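You operate a simulated robot arm through the tools that you are given. There is no shell and no other tool. Be economical: measure what you need, move in short steps, check, and stop when the job is done.

You run a simulated robot arm. Do the job below in one go: nothing can be reset, and whatever is moved stays where it is left.

Task
Take the wooden bar and leave it on the foil board.
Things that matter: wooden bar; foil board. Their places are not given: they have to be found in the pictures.

Only the result counts: the job must be done as asked and must still hold three seconds after the hand-in. Knocking over, shifting, dropping, spilling or breaking anything else fails it.

Robot
A 6-joint arm with a two-finger parallel gripper, fixed in place. Base frame: the origin is at the foot of the arm, x ahead of it, y to its left, z up; the work surface is at about z = 0. Lengths are in mm, angles in rad, forces in N, time in s.
With the tool pointing down near the work surface it reaches from about 180 to 460 mm from the base axis. Its first joint turns from -1.222 to 1.222 rad. Payload 1.9 kg.
Tool frame: the origin (TCP) lies between the finger pads and is the grasp point; the fingertips stand 23 mm ahead of it; z points along the fingers, y is the line along which they close. The gripper opens to 94 mm. The fingers are 38 mm wide and 10 mm thick; the gripper's body (54 by 96 mm) begins 39 mm behind the TCP.
Orientation is that of the tool frame in the base frame, as [roll, pitch, yaw] about the fixed x, y, z axes, in that order (R = Rz(yaw) Ry(pitch) Rx(roll)). With the fingers straight down and closing along the base's y, the tool's x points along the base's -x, its y along +y and its z along -z.

Tools
- The arm moves only by the tool step_arm. Its argument "plan" is a list of rows, each a list of 7 numbers: the shift along the base's x, y, z in mm, then the turn, a rotation vector about the base's x, y, z in rad, then the gripper command, from -1 (fully open) to 1 (shut), values between in proportion. In form: [[tx, ty, tz, ax, ay, az, gripper], ...]. A call has 1 to 8 rows; each row is the pose to reach, as a shift and turn from the pose commanded when the call began. A row lasts 0.2 s, in which the tool goes at most 50 mm and 0.15 rad; a call with a longer step from one row to the next is refused whole, and so is a gripper value outside its range. A pose out of reach is approached as far as the arm can. The call stops where the force on the tool passes 40 N (or 10 N more than at its start, if that is more) or the arm is blocked; 0.2 s more then pass. Each finger travels about 108 mm/s and halts on what it meets, pressing with about 28 N; the grip force reading is that of the motor and also rises with nothing between the fingers. The clock runs only during rows and for 0.2 s after the last one: add rows that repeat a pose to give the fingers time. It gives the time, the measured TCP pose, the force on the tool (base axes), the opening and the grip force at its end, in the units of the frame above (readings bear some noise), and new pictures: "show" is both (left out), scene, wrist or none.
- Cameras (640 x 400 px; columns grow to the right, rows downward): "scene" is fixed at [49.7, 306, 431.9]; the picture's right is [-0.82, -0.57, 0.00], its down [-0.29, 0.42, -0.86] and it looks along [0.49, -0.70, -0.52] (base axes); focal length 270 px, centre (320, 200). "wrist" rides on the gripper at [-39, 0, -44] in the tool frame; the picture's right is [0.00, -1.00, 0.00], its down [0.97, 0.00, -0.24] and it looks along [0.24, 0.00, 0.97] (tool axes); focal length 218 px, centre (320, 200).
- point_at(camera, pixels): there is no depth. For up to 12 entries [column, row, z] of the newest picture of that camera ("zoom" is the newest enlarged one), the place [x, y] in the base frame at which the ray of that pixel passes the height z, good to about 2 mm. It takes no simulated time.
- zoom(camera, box): a new picture of the part [left, top, right, bottom] of that camera's present view, enlarged. It takes no simulated time.
- finish_job(): hands the job in; it is judged then, once.

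Keep the steps short. Do not move on a guess: measure, check each grasp and each placing, and mend mistakes. In all there are 60 turns and 120 pictures (those below and enlarged ones count). Leave the gripper open and the arm clear of the work at the hand-in unless told otherwise, and finish with a single line.

The tools are called after "Request:" by a JSON object that holds its "api" and its "payload". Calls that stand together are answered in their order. step_arm: Moves the arm, as the interface text tells. Its arguments: {"type":"object","properties":{"plan":{"type":"array"},"show":{"type":"string","enum":["both","scene","wrist","none"]}},"required":["plan"]} The other tools are called the same way: point_at (camera, pixels) gives the place at which the rays of pixels pass given heights; zoom (camera, box) takes an enlarged picture of a part of a camera's view; finish_job () hands the job in.

At the start:

```text
clock: 0.0
tcp_pos: [252.3, -98.2, 293.4]
ee_rot: [-3.141, 0.001, -3.142]
force: [-0.4, 0.9, 0.5]
width: 93.9
grip_force: 0.0
```

scene: 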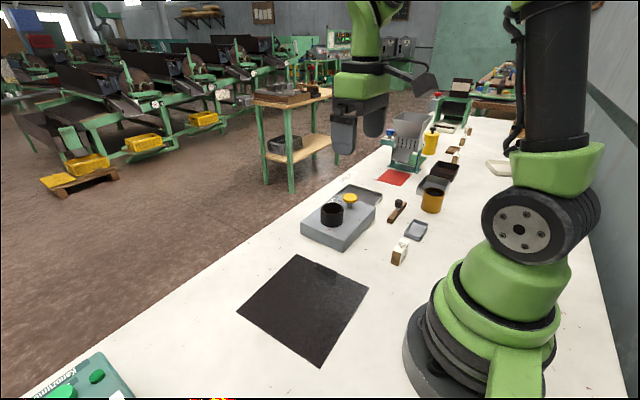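
wrist: 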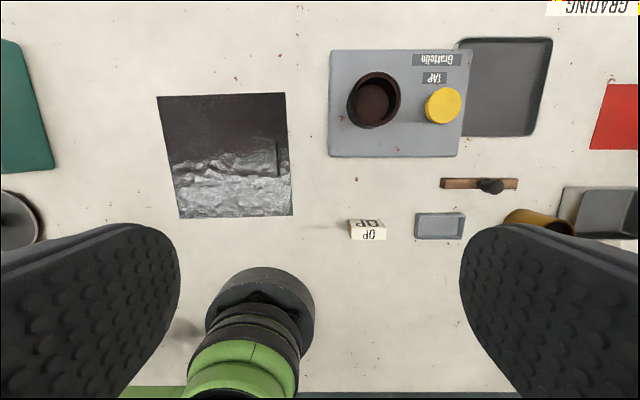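

I see a wooden bar with a dark knob at wrist (479,184) and a foil-covered dark board at wrist (225,155). I will enlarge both and measure them.

Request:
{"api": "zoom", "payload": {"camera": "wrist", "box": [400, 140, 560, 240]}}

Request:
{"api": "zoom", "payload": {"camera": "scene", "box": [340, 160, 480, 270]}}

Request:
{"api": "zoom", "payload": {"camera": "wrist", "box": [130, 70, 330, 230]}}

Request:
{"api": "point_at", "payload": {"camera": "wrist", "pixels": [[441, 178, 0], [441, 188, 0], [517, 179, 0], [517, 190, 0], [490, 186, 20], [157, 97, 0], [285, 93, 0], [293, 215, 0], [180, 218, 0], [440, 183, 10], [517, 184, 10]]}}

```text
4.00 times, centred on (480, 190) of wrist
```

zoom: 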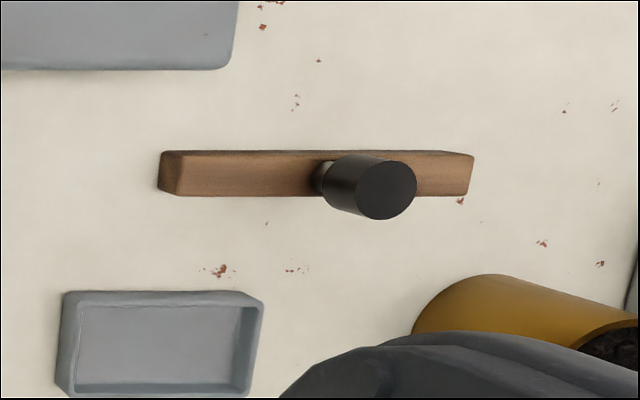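

```text
3.64 times, centred on (410, 215) of scene
```

zoom: 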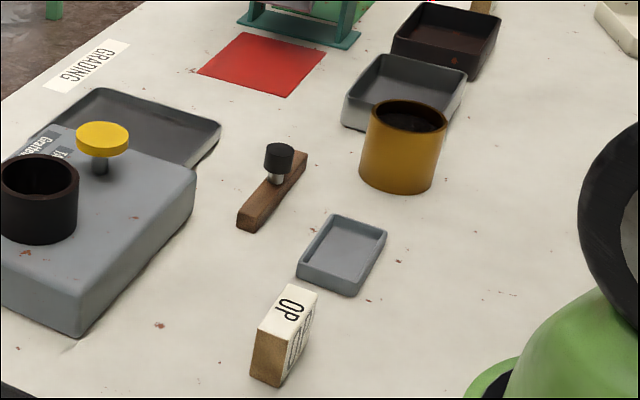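

```text
2.50 times, centred on (230, 150) of wrist
```

zoom: 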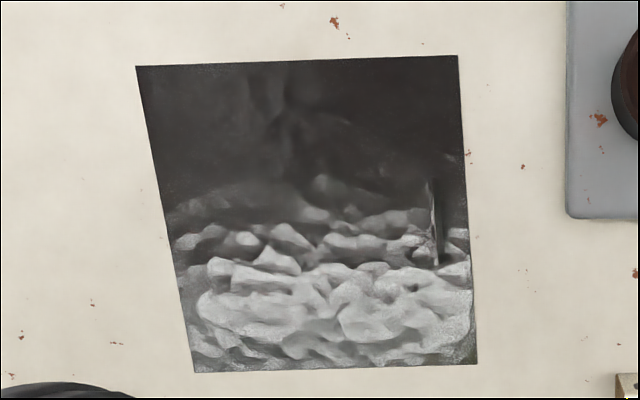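

```text
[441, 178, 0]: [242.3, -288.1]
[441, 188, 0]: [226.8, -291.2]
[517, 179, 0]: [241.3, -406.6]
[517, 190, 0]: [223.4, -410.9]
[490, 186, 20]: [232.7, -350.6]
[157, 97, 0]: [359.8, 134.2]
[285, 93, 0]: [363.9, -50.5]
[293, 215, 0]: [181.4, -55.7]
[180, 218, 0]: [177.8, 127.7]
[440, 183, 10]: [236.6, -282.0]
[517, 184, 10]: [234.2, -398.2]
```

The bar lies along y: about x 234, y −285 to −400, with a knob near y −345. The board covers roughly x 180–362, y −53 to 130. I will move above the knob, staying high, with the fingers half closed, then look again.

Request:
{"api": "step_arm", "payload": {"plan": [[-3, -45, 0, 0, 0, 0, -0.3], [-6, -90, 0, 0, 0, 0, -0.3], [-9, -135, -20, 0, 0, 0, -0.3], [-12, -180, -50, 0, 0, 0, -0.3], [-15, -220, -80, 0, 0, 0, -0.3], [-18, -247, -110, 0, 0, 0, -0.3], [-18, -247, -110, 0, 0, 0, -0.3]]}}

```text
refused: row 4 steps farther than a row can; nothing moved
```

Row 4 was a little over the step limit, so I will shorten the steps.

Request:
{"api": "step_arm", "payload": {"plan": [[-3, -45, 0, 0, 0, 0, -0.3], [-6, -90, 0, 0, 0, 0, -0.3], [-9, -130, -20, 0, 0, 0, -0.3], [-12, -168, -46, 0, 0, 0, -0.3], [-15, -208, -72, 0, 0, 0, -0.3], [-18, -247, -95, 0, 0, 0, -0.3], [-18, -247, -95, 0, 0, 0, -0.3]]}}

```text
clock: 1.6
tcp_pos: [233.5, -347.5, 199.1]
ee_rot: [3.141, 0.001, 3.141]
force: [0.6, -0.4, 0.4]
width: 61.1
grip_force: 0.0
```

scene: 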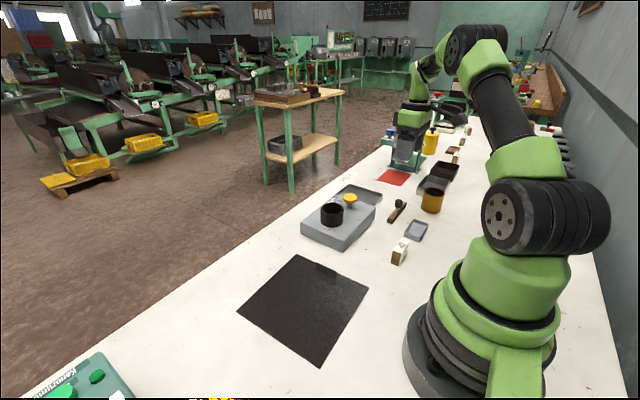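
wrist: 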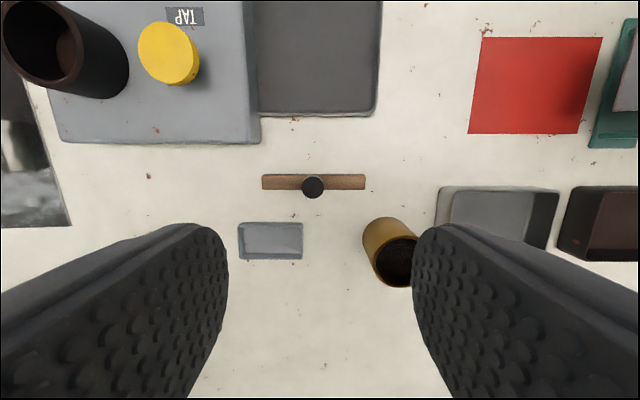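

The bar is now straight ahead, with its knob at wrist (312,187). The cup is at (390,250) and the tray at (271,241). I will measure the knob and the things near it.

Request:
{"api": "zoom", "payload": {"camera": "wrist", "box": [230, 140, 430, 265]}}

Request:
{"api": "zoom", "payload": {"camera": "scene", "box": [370, 180, 450, 230]}}

Request:
{"api": "point_at", "payload": {"camera": "wrist", "pixels": [[262, 181, 10], [366, 181, 10], [312, 187, 40], [301, 187, 40], [324, 187, 40], [312, 176, 40], [312, 198, 40], [377, 220, 0], [390, 238, 50], [416, 262, 50], [240, 224, 10], [262, 140, 20]]}}

Request:
{"api": "point_at", "payload": {"camera": "scene", "pixels": [[399, 202, 30], [399, 202, 35], [399, 202, 40], [399, 202, 45]]}}

```text
3.20 times, centred on (330, 202) of wrist
```

zoom: 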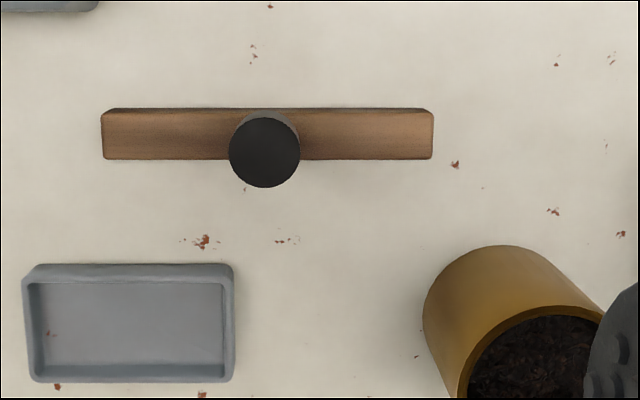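

```text
8.00 times, centred on (410, 205) of scene
```

zoom: 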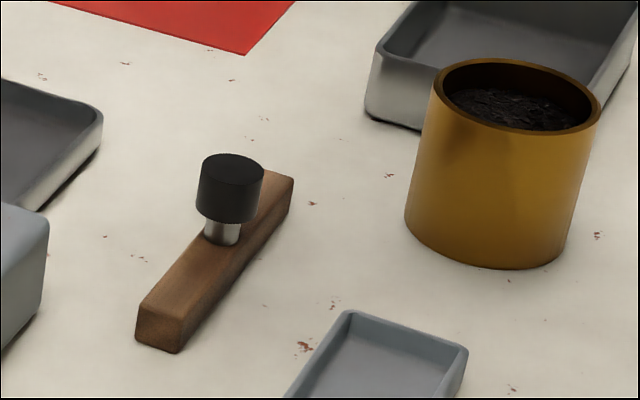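

```text
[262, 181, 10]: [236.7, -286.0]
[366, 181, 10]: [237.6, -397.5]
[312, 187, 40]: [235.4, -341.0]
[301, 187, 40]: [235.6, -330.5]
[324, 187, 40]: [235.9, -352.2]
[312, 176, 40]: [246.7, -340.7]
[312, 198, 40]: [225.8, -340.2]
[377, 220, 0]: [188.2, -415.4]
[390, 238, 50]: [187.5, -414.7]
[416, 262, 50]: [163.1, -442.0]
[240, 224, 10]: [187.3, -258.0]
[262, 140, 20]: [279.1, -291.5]
```

```text
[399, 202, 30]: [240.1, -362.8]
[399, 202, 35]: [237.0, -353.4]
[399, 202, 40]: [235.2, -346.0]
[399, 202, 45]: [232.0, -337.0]
```

The knob is at about (235.5, −341). Its top is near z 43 and the cap spans about z 25–43. I will go down with the fingertips at about z 23, closing across the knob along y. I will stop at TCP z 46 to check before closing.

Request:
{"api": "step_arm", "payload": {"plan": [[1, 5, -40, 0, 0, 0, -0.3], [1, 5, -80, 0, 0, 0, -0.3], [1, 5, -115, 0, 0, 0, -0.3], [1, 5, -140, 0, 0, 0, -0.3], [1, 5, -152, 0, 0, 0, -0.3], [1, 5, -152, 0, 0, 0, -0.3]]}}

```text
clock: 3.0
tcp_pos: [234.1, -340.3, 47.0]
ee_rot: [3.14, 0.0, 3.141]
force: [0.4, 1.2, 0.4]
width: 61.0
grip_force: 0.1
```

scene: 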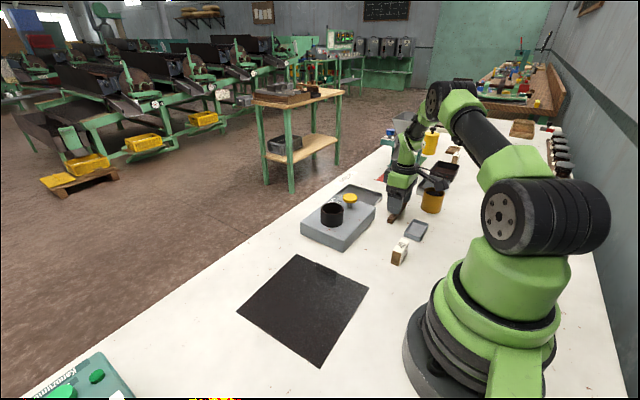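
wrist: 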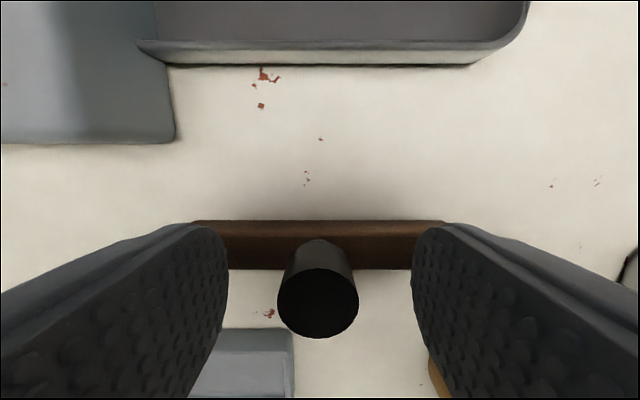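

The knob sits centred between the fingers at wrist (318,300), with no contact yet. I will lower 2 mm and close.

Request:
{"api": "step_arm", "payload": {"plan": [[0, 0, -2, 0, 0, 0, -0.3], [0, 0, -2, 0, 0, 0, 0.3], [0, 0, -2, 0, 0, 0, 1], [0, 0, -2, 0, 0, 0, 1], [0, 0, -2, 0, 0, 0, 1]], "show": "wrist"}}

```text
clock: 4.2
tcp_pos: [235.3, -341.2, 46.7]
ee_rot: [-3.142, 0.0, 3.142]
force: [0.2, -1.2, 0.1]
width: 19.5
grip_force: 28.1
```

wrist: 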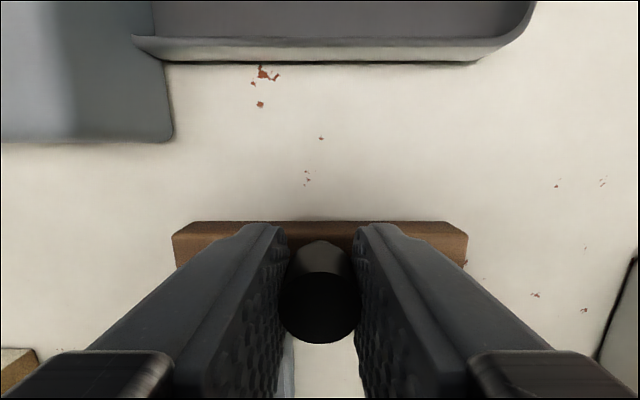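

The knob is held: width 19.5 and grip force 28 N. I will lift slowly and check the hold.

Request:
{"api": "step_arm", "payload": {"plan": [[0, 0, 8, 0, 0, 0, 1], [0, 0, 25, 0, 0, 0, 1], [0, 0, 50, 0, 0, 0, 1], [0, 0, 85, 0, 0, 0, 1], [0, 0, 120, 0, 0, 0, 1], [0, 0, 120, 0, 0, 0, 1]]}}

```text
clock: 5.6
tcp_pos: [233.6, -340.2, 166.2]
ee_rot: [-3.141, 0.001, 3.142]
force: [0.0, 0.4, 0.3]
width: 19.7
grip_force: 28.2
```

scene: 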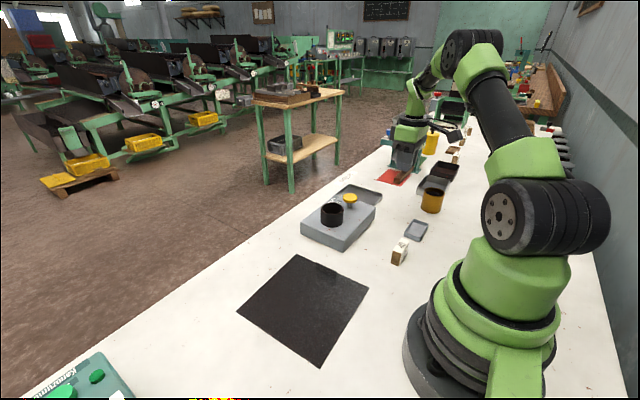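
wrist: 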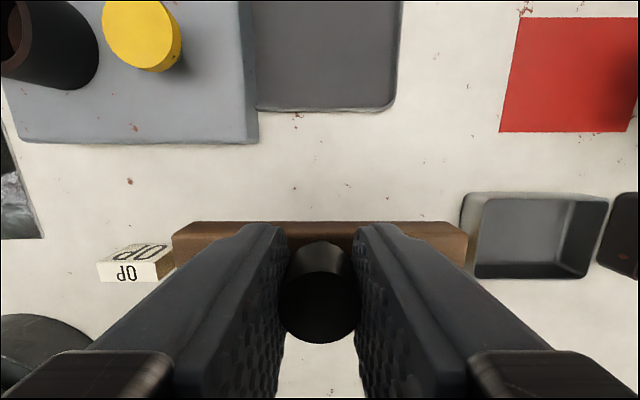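

The bar is lifted level and held. I will carry it at this height over to the board.

Request:
{"api": "step_arm", "payload": {"plan": [[4, 45, 15, 0, 0, 0, 1], [8, 91, 15, 0, 0, 0, 1], [13, 138, 15, 0, 0, 0, 1], [18, 185, 15, 0, 0, 0, 1], [23, 232, 15, 0, 0, 0, 1], [28, 279, 15, 0, 0, 0, 1], [33, 326, 15, 0, 0, 0, 1], [36, 370, 15, 0, 0, 0, 1]]}}

```text
clock: 7.4
tcp_pos: [270.4, 28.6, 179.3]
ee_rot: [-3.141, -0.001, -3.142]
force: [-0.1, 0.8, 0.7]
width: 19.9
grip_force: 28.2
```

scene: 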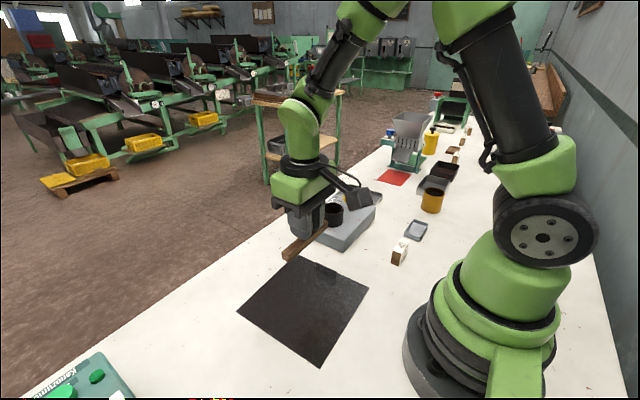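
wrist: 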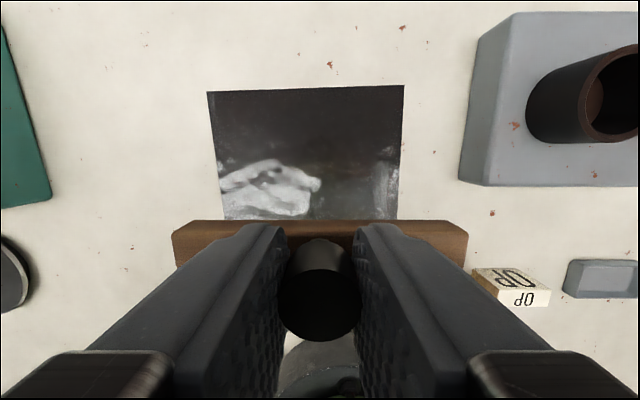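

The board's visible corners are at wrist (208,92), (404,85), (397,218) and (222,218). I will check its place again from here.

Request:
{"api": "point_at", "payload": {"camera": "wrist", "pixels": [[208, 92, 0], [404, 85, 0], [397, 218, 0], [223, 218, 0]]}}

Request:
{"api": "point_at", "payload": {"camera": "scene", "pixels": [[237, 309, 0], [296, 254, 0], [368, 289, 0], [320, 367, 0]]}}

Request:
{"api": "zoom", "payload": {"camera": "scene", "box": [220, 230, 400, 380]}}

```text
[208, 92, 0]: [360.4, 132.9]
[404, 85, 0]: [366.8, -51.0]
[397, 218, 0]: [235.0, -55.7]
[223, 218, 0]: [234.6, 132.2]
```

```text
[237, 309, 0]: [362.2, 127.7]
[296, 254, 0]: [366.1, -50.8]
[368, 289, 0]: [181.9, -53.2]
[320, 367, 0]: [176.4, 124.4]
```

```text
2.67 times, centred on (310, 305) of scene
```

zoom: 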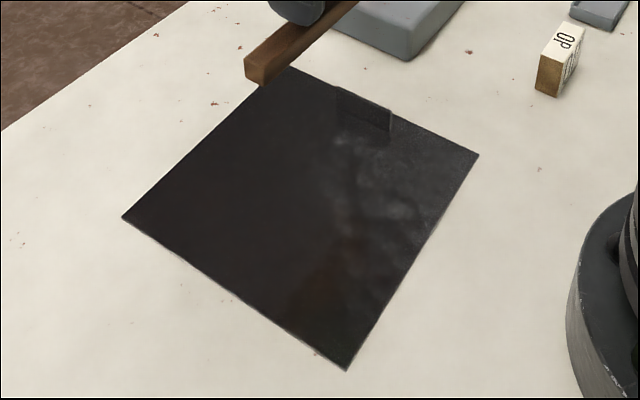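

The board is centred at about (271, 38) and is thin. I will shift 10 mm in y and go down until just above contact.

Request:
{"api": "step_arm", "payload": {"plan": [[0, 5, -35, 0, 0, 0, 1], [0, 10, -75, 0, 0, 0, 1], [0, 10, -105, 0, 0, 0, 1], [0, 10, -122, 0, 0, 0, 1], [0, 10, -129, 0, 0, 0, 1], [0, 10, -129, 0, 0, 0, 1]]}}

```text
clock: 8.8
tcp_pos: [269.7, 38.5, 49.8]
ee_rot: [3.142, 0.0, -3.141]
force: [0.1, -0.7, -0.2]
width: 19.6
grip_force: 27.5
```

scene: 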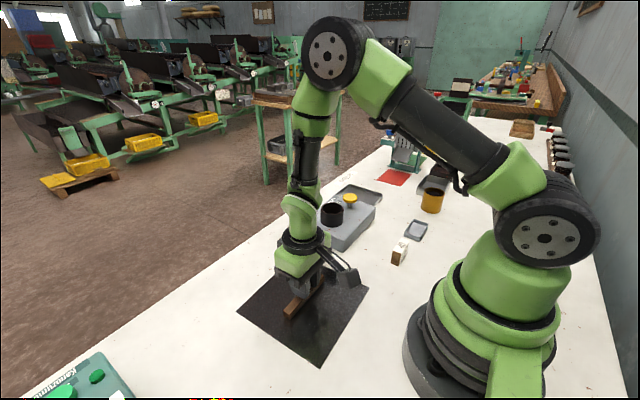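
wrist: 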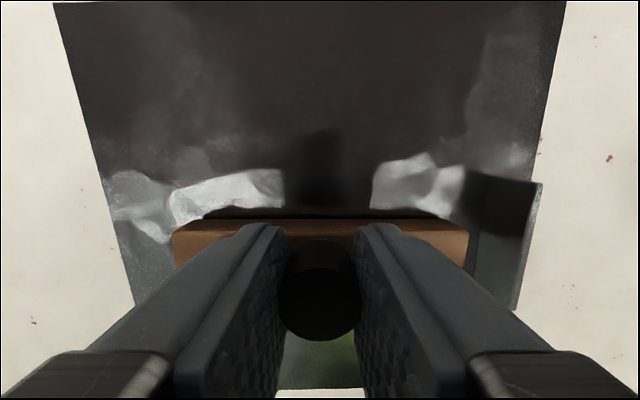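

The bar is just above the board. There is a strip near its right edge, at wrist (505,240), that I want to see closely before lowering.

Request:
{"api": "zoom", "payload": {"camera": "wrist", "box": [440, 140, 600, 340]}}

Request:
{"api": "zoom", "payload": {"camera": "scene", "box": [230, 240, 380, 370]}}

Request:
{"api": "point_at", "payload": {"camera": "wrist", "pixels": [[470, 180, 2], [540, 184, 2], [515, 310, 2], [467, 245, 8], [173, 245, 8], [118, 245, 0], [530, 245, 0]]}}

```text
2.00 times, centred on (520, 240) of wrist
```

zoom: 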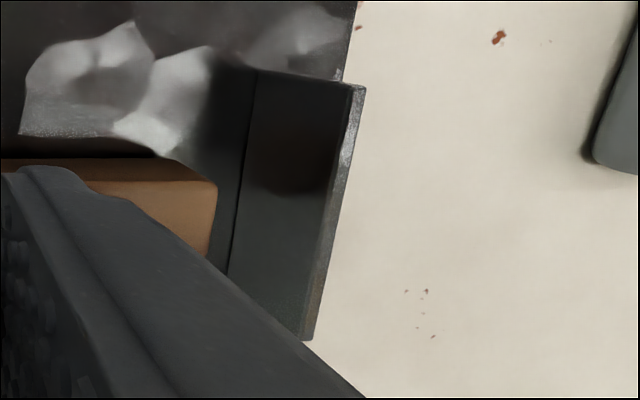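

```text
3.08 times, centred on (305, 305) of scene
```

zoom: 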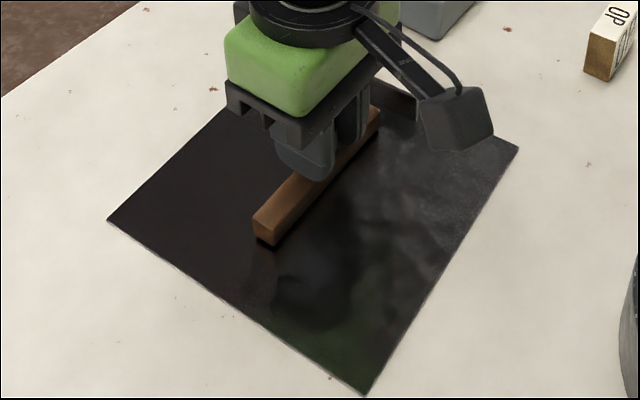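

```text
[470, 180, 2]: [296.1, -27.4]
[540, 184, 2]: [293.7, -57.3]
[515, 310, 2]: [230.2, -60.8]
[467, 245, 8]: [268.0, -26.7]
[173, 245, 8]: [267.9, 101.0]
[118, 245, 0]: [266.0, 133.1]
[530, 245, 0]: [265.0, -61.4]
```

There is a raised tab on the board's right edge, about y −57 to −30. The bar's end is near y −20, so I will shift 12 mm in +y for clearance, which still leaves about 20 mm to the far edge. Then I will lower gently.

Request:
{"api": "step_arm", "payload": {"plan": [[0, 12, 0, 0, 0, 0, 1], [0, 12, -2, 0, 0, 0, 1], [0, 12, -3.5, 0, 0, 0, 1], [0, 12, -4.5, 0, 0, 0, 1], [0, 12, -4.5, 0, 0, 0, 1]]}}

```text
clock: 10.0
tcp_pos: [271.2, 51.9, 47.2]
ee_rot: [3.141, 0.001, -3.141]
force: [-1.9, -1.8, 28.6]
width: 19.7
grip_force: 27.9
```

scene: 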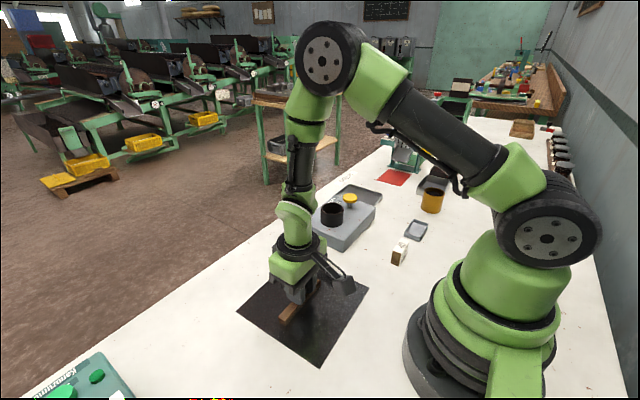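
wrist: 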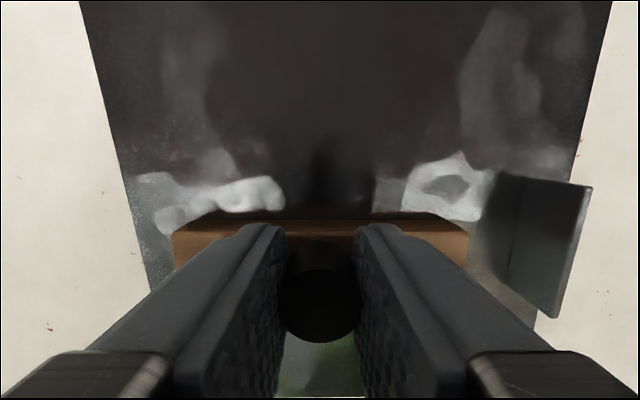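

The upward force is 28 N, so the bar is resting on the board. I will ease up 1.5 mm to take off the pressure, then open the fingers partly.

Request:
{"api": "step_arm", "payload": {"plan": [[0, 0, 1.5, 0, 0, 0, 1], [0, 0, 1.5, 0, 0, 0, 0.3], [0, 0, 1.5, 0, 0, 0, 0], [0, 0, 1.5, 0, 0, 0, -0.2], [0, 0, 1.5, 0, 0, 0, -0.2]], "show": "wrist"}}

```text
clock: 11.2
tcp_pos: [270.4, 53.0, 48.3]
ee_rot: [3.142, 0.0, 3.141]
force: [0.8, 1.2, -0.1]
width: 56.3
grip_force: 0.0
```

wrist: 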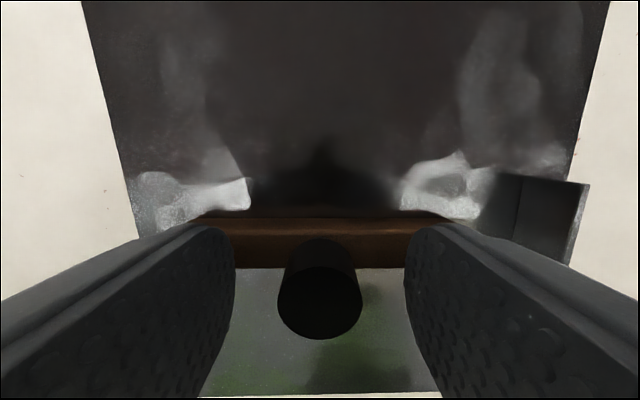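

The bar is released and the fingers are clear of the knob. I will go straight up, then open fully.

Request:
{"api": "step_arm", "payload": {"plan": [[0, 0, 25, 0, 0, 0, -0.2], [0, 0, 65, 0, 0, 0, -0.2], [0, 0, 110, 0, 0, 0, -0.5], [0, 0, 155, 0, 0, 0, -1], [0, 0, 190, 0, 0, 0, -1], [0, 0, 190, 0, 0, 0, -1]]}}

```text
clock: 12.6
tcp_pos: [269.8, 51.5, 239.5]
ee_rot: [-3.141, 0.001, 3.141]
force: [0.3, 0.1, -0.4]
width: 94.1
grip_force: 0.1
```

scene: 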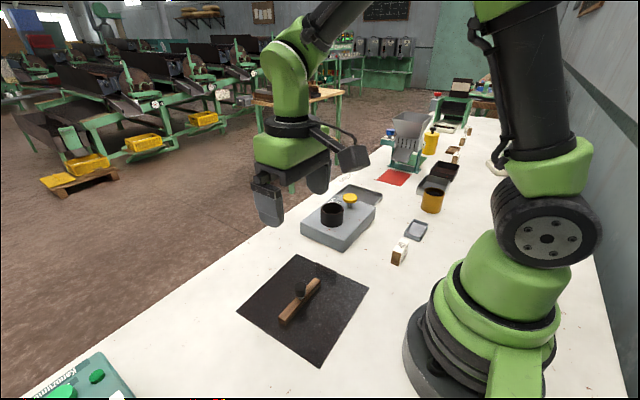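
wrist: 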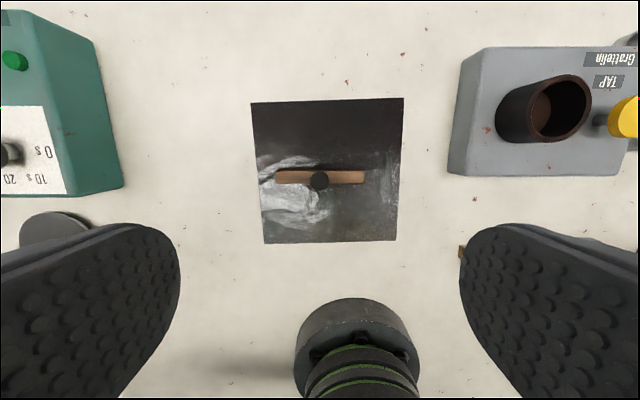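

The bar lies upright and fully inside the board, at wrist (275–366, 178). Nothing else has been disturbed, the gripper is open and the arm is clear, so I am handing in.

Request:
{"api": "finish_job", "payload": {}}

```text
The job is handed in.
```

The wooden bar is lying on the foil board, released and fully inside its edges; the gripper is open and the arm is clear.
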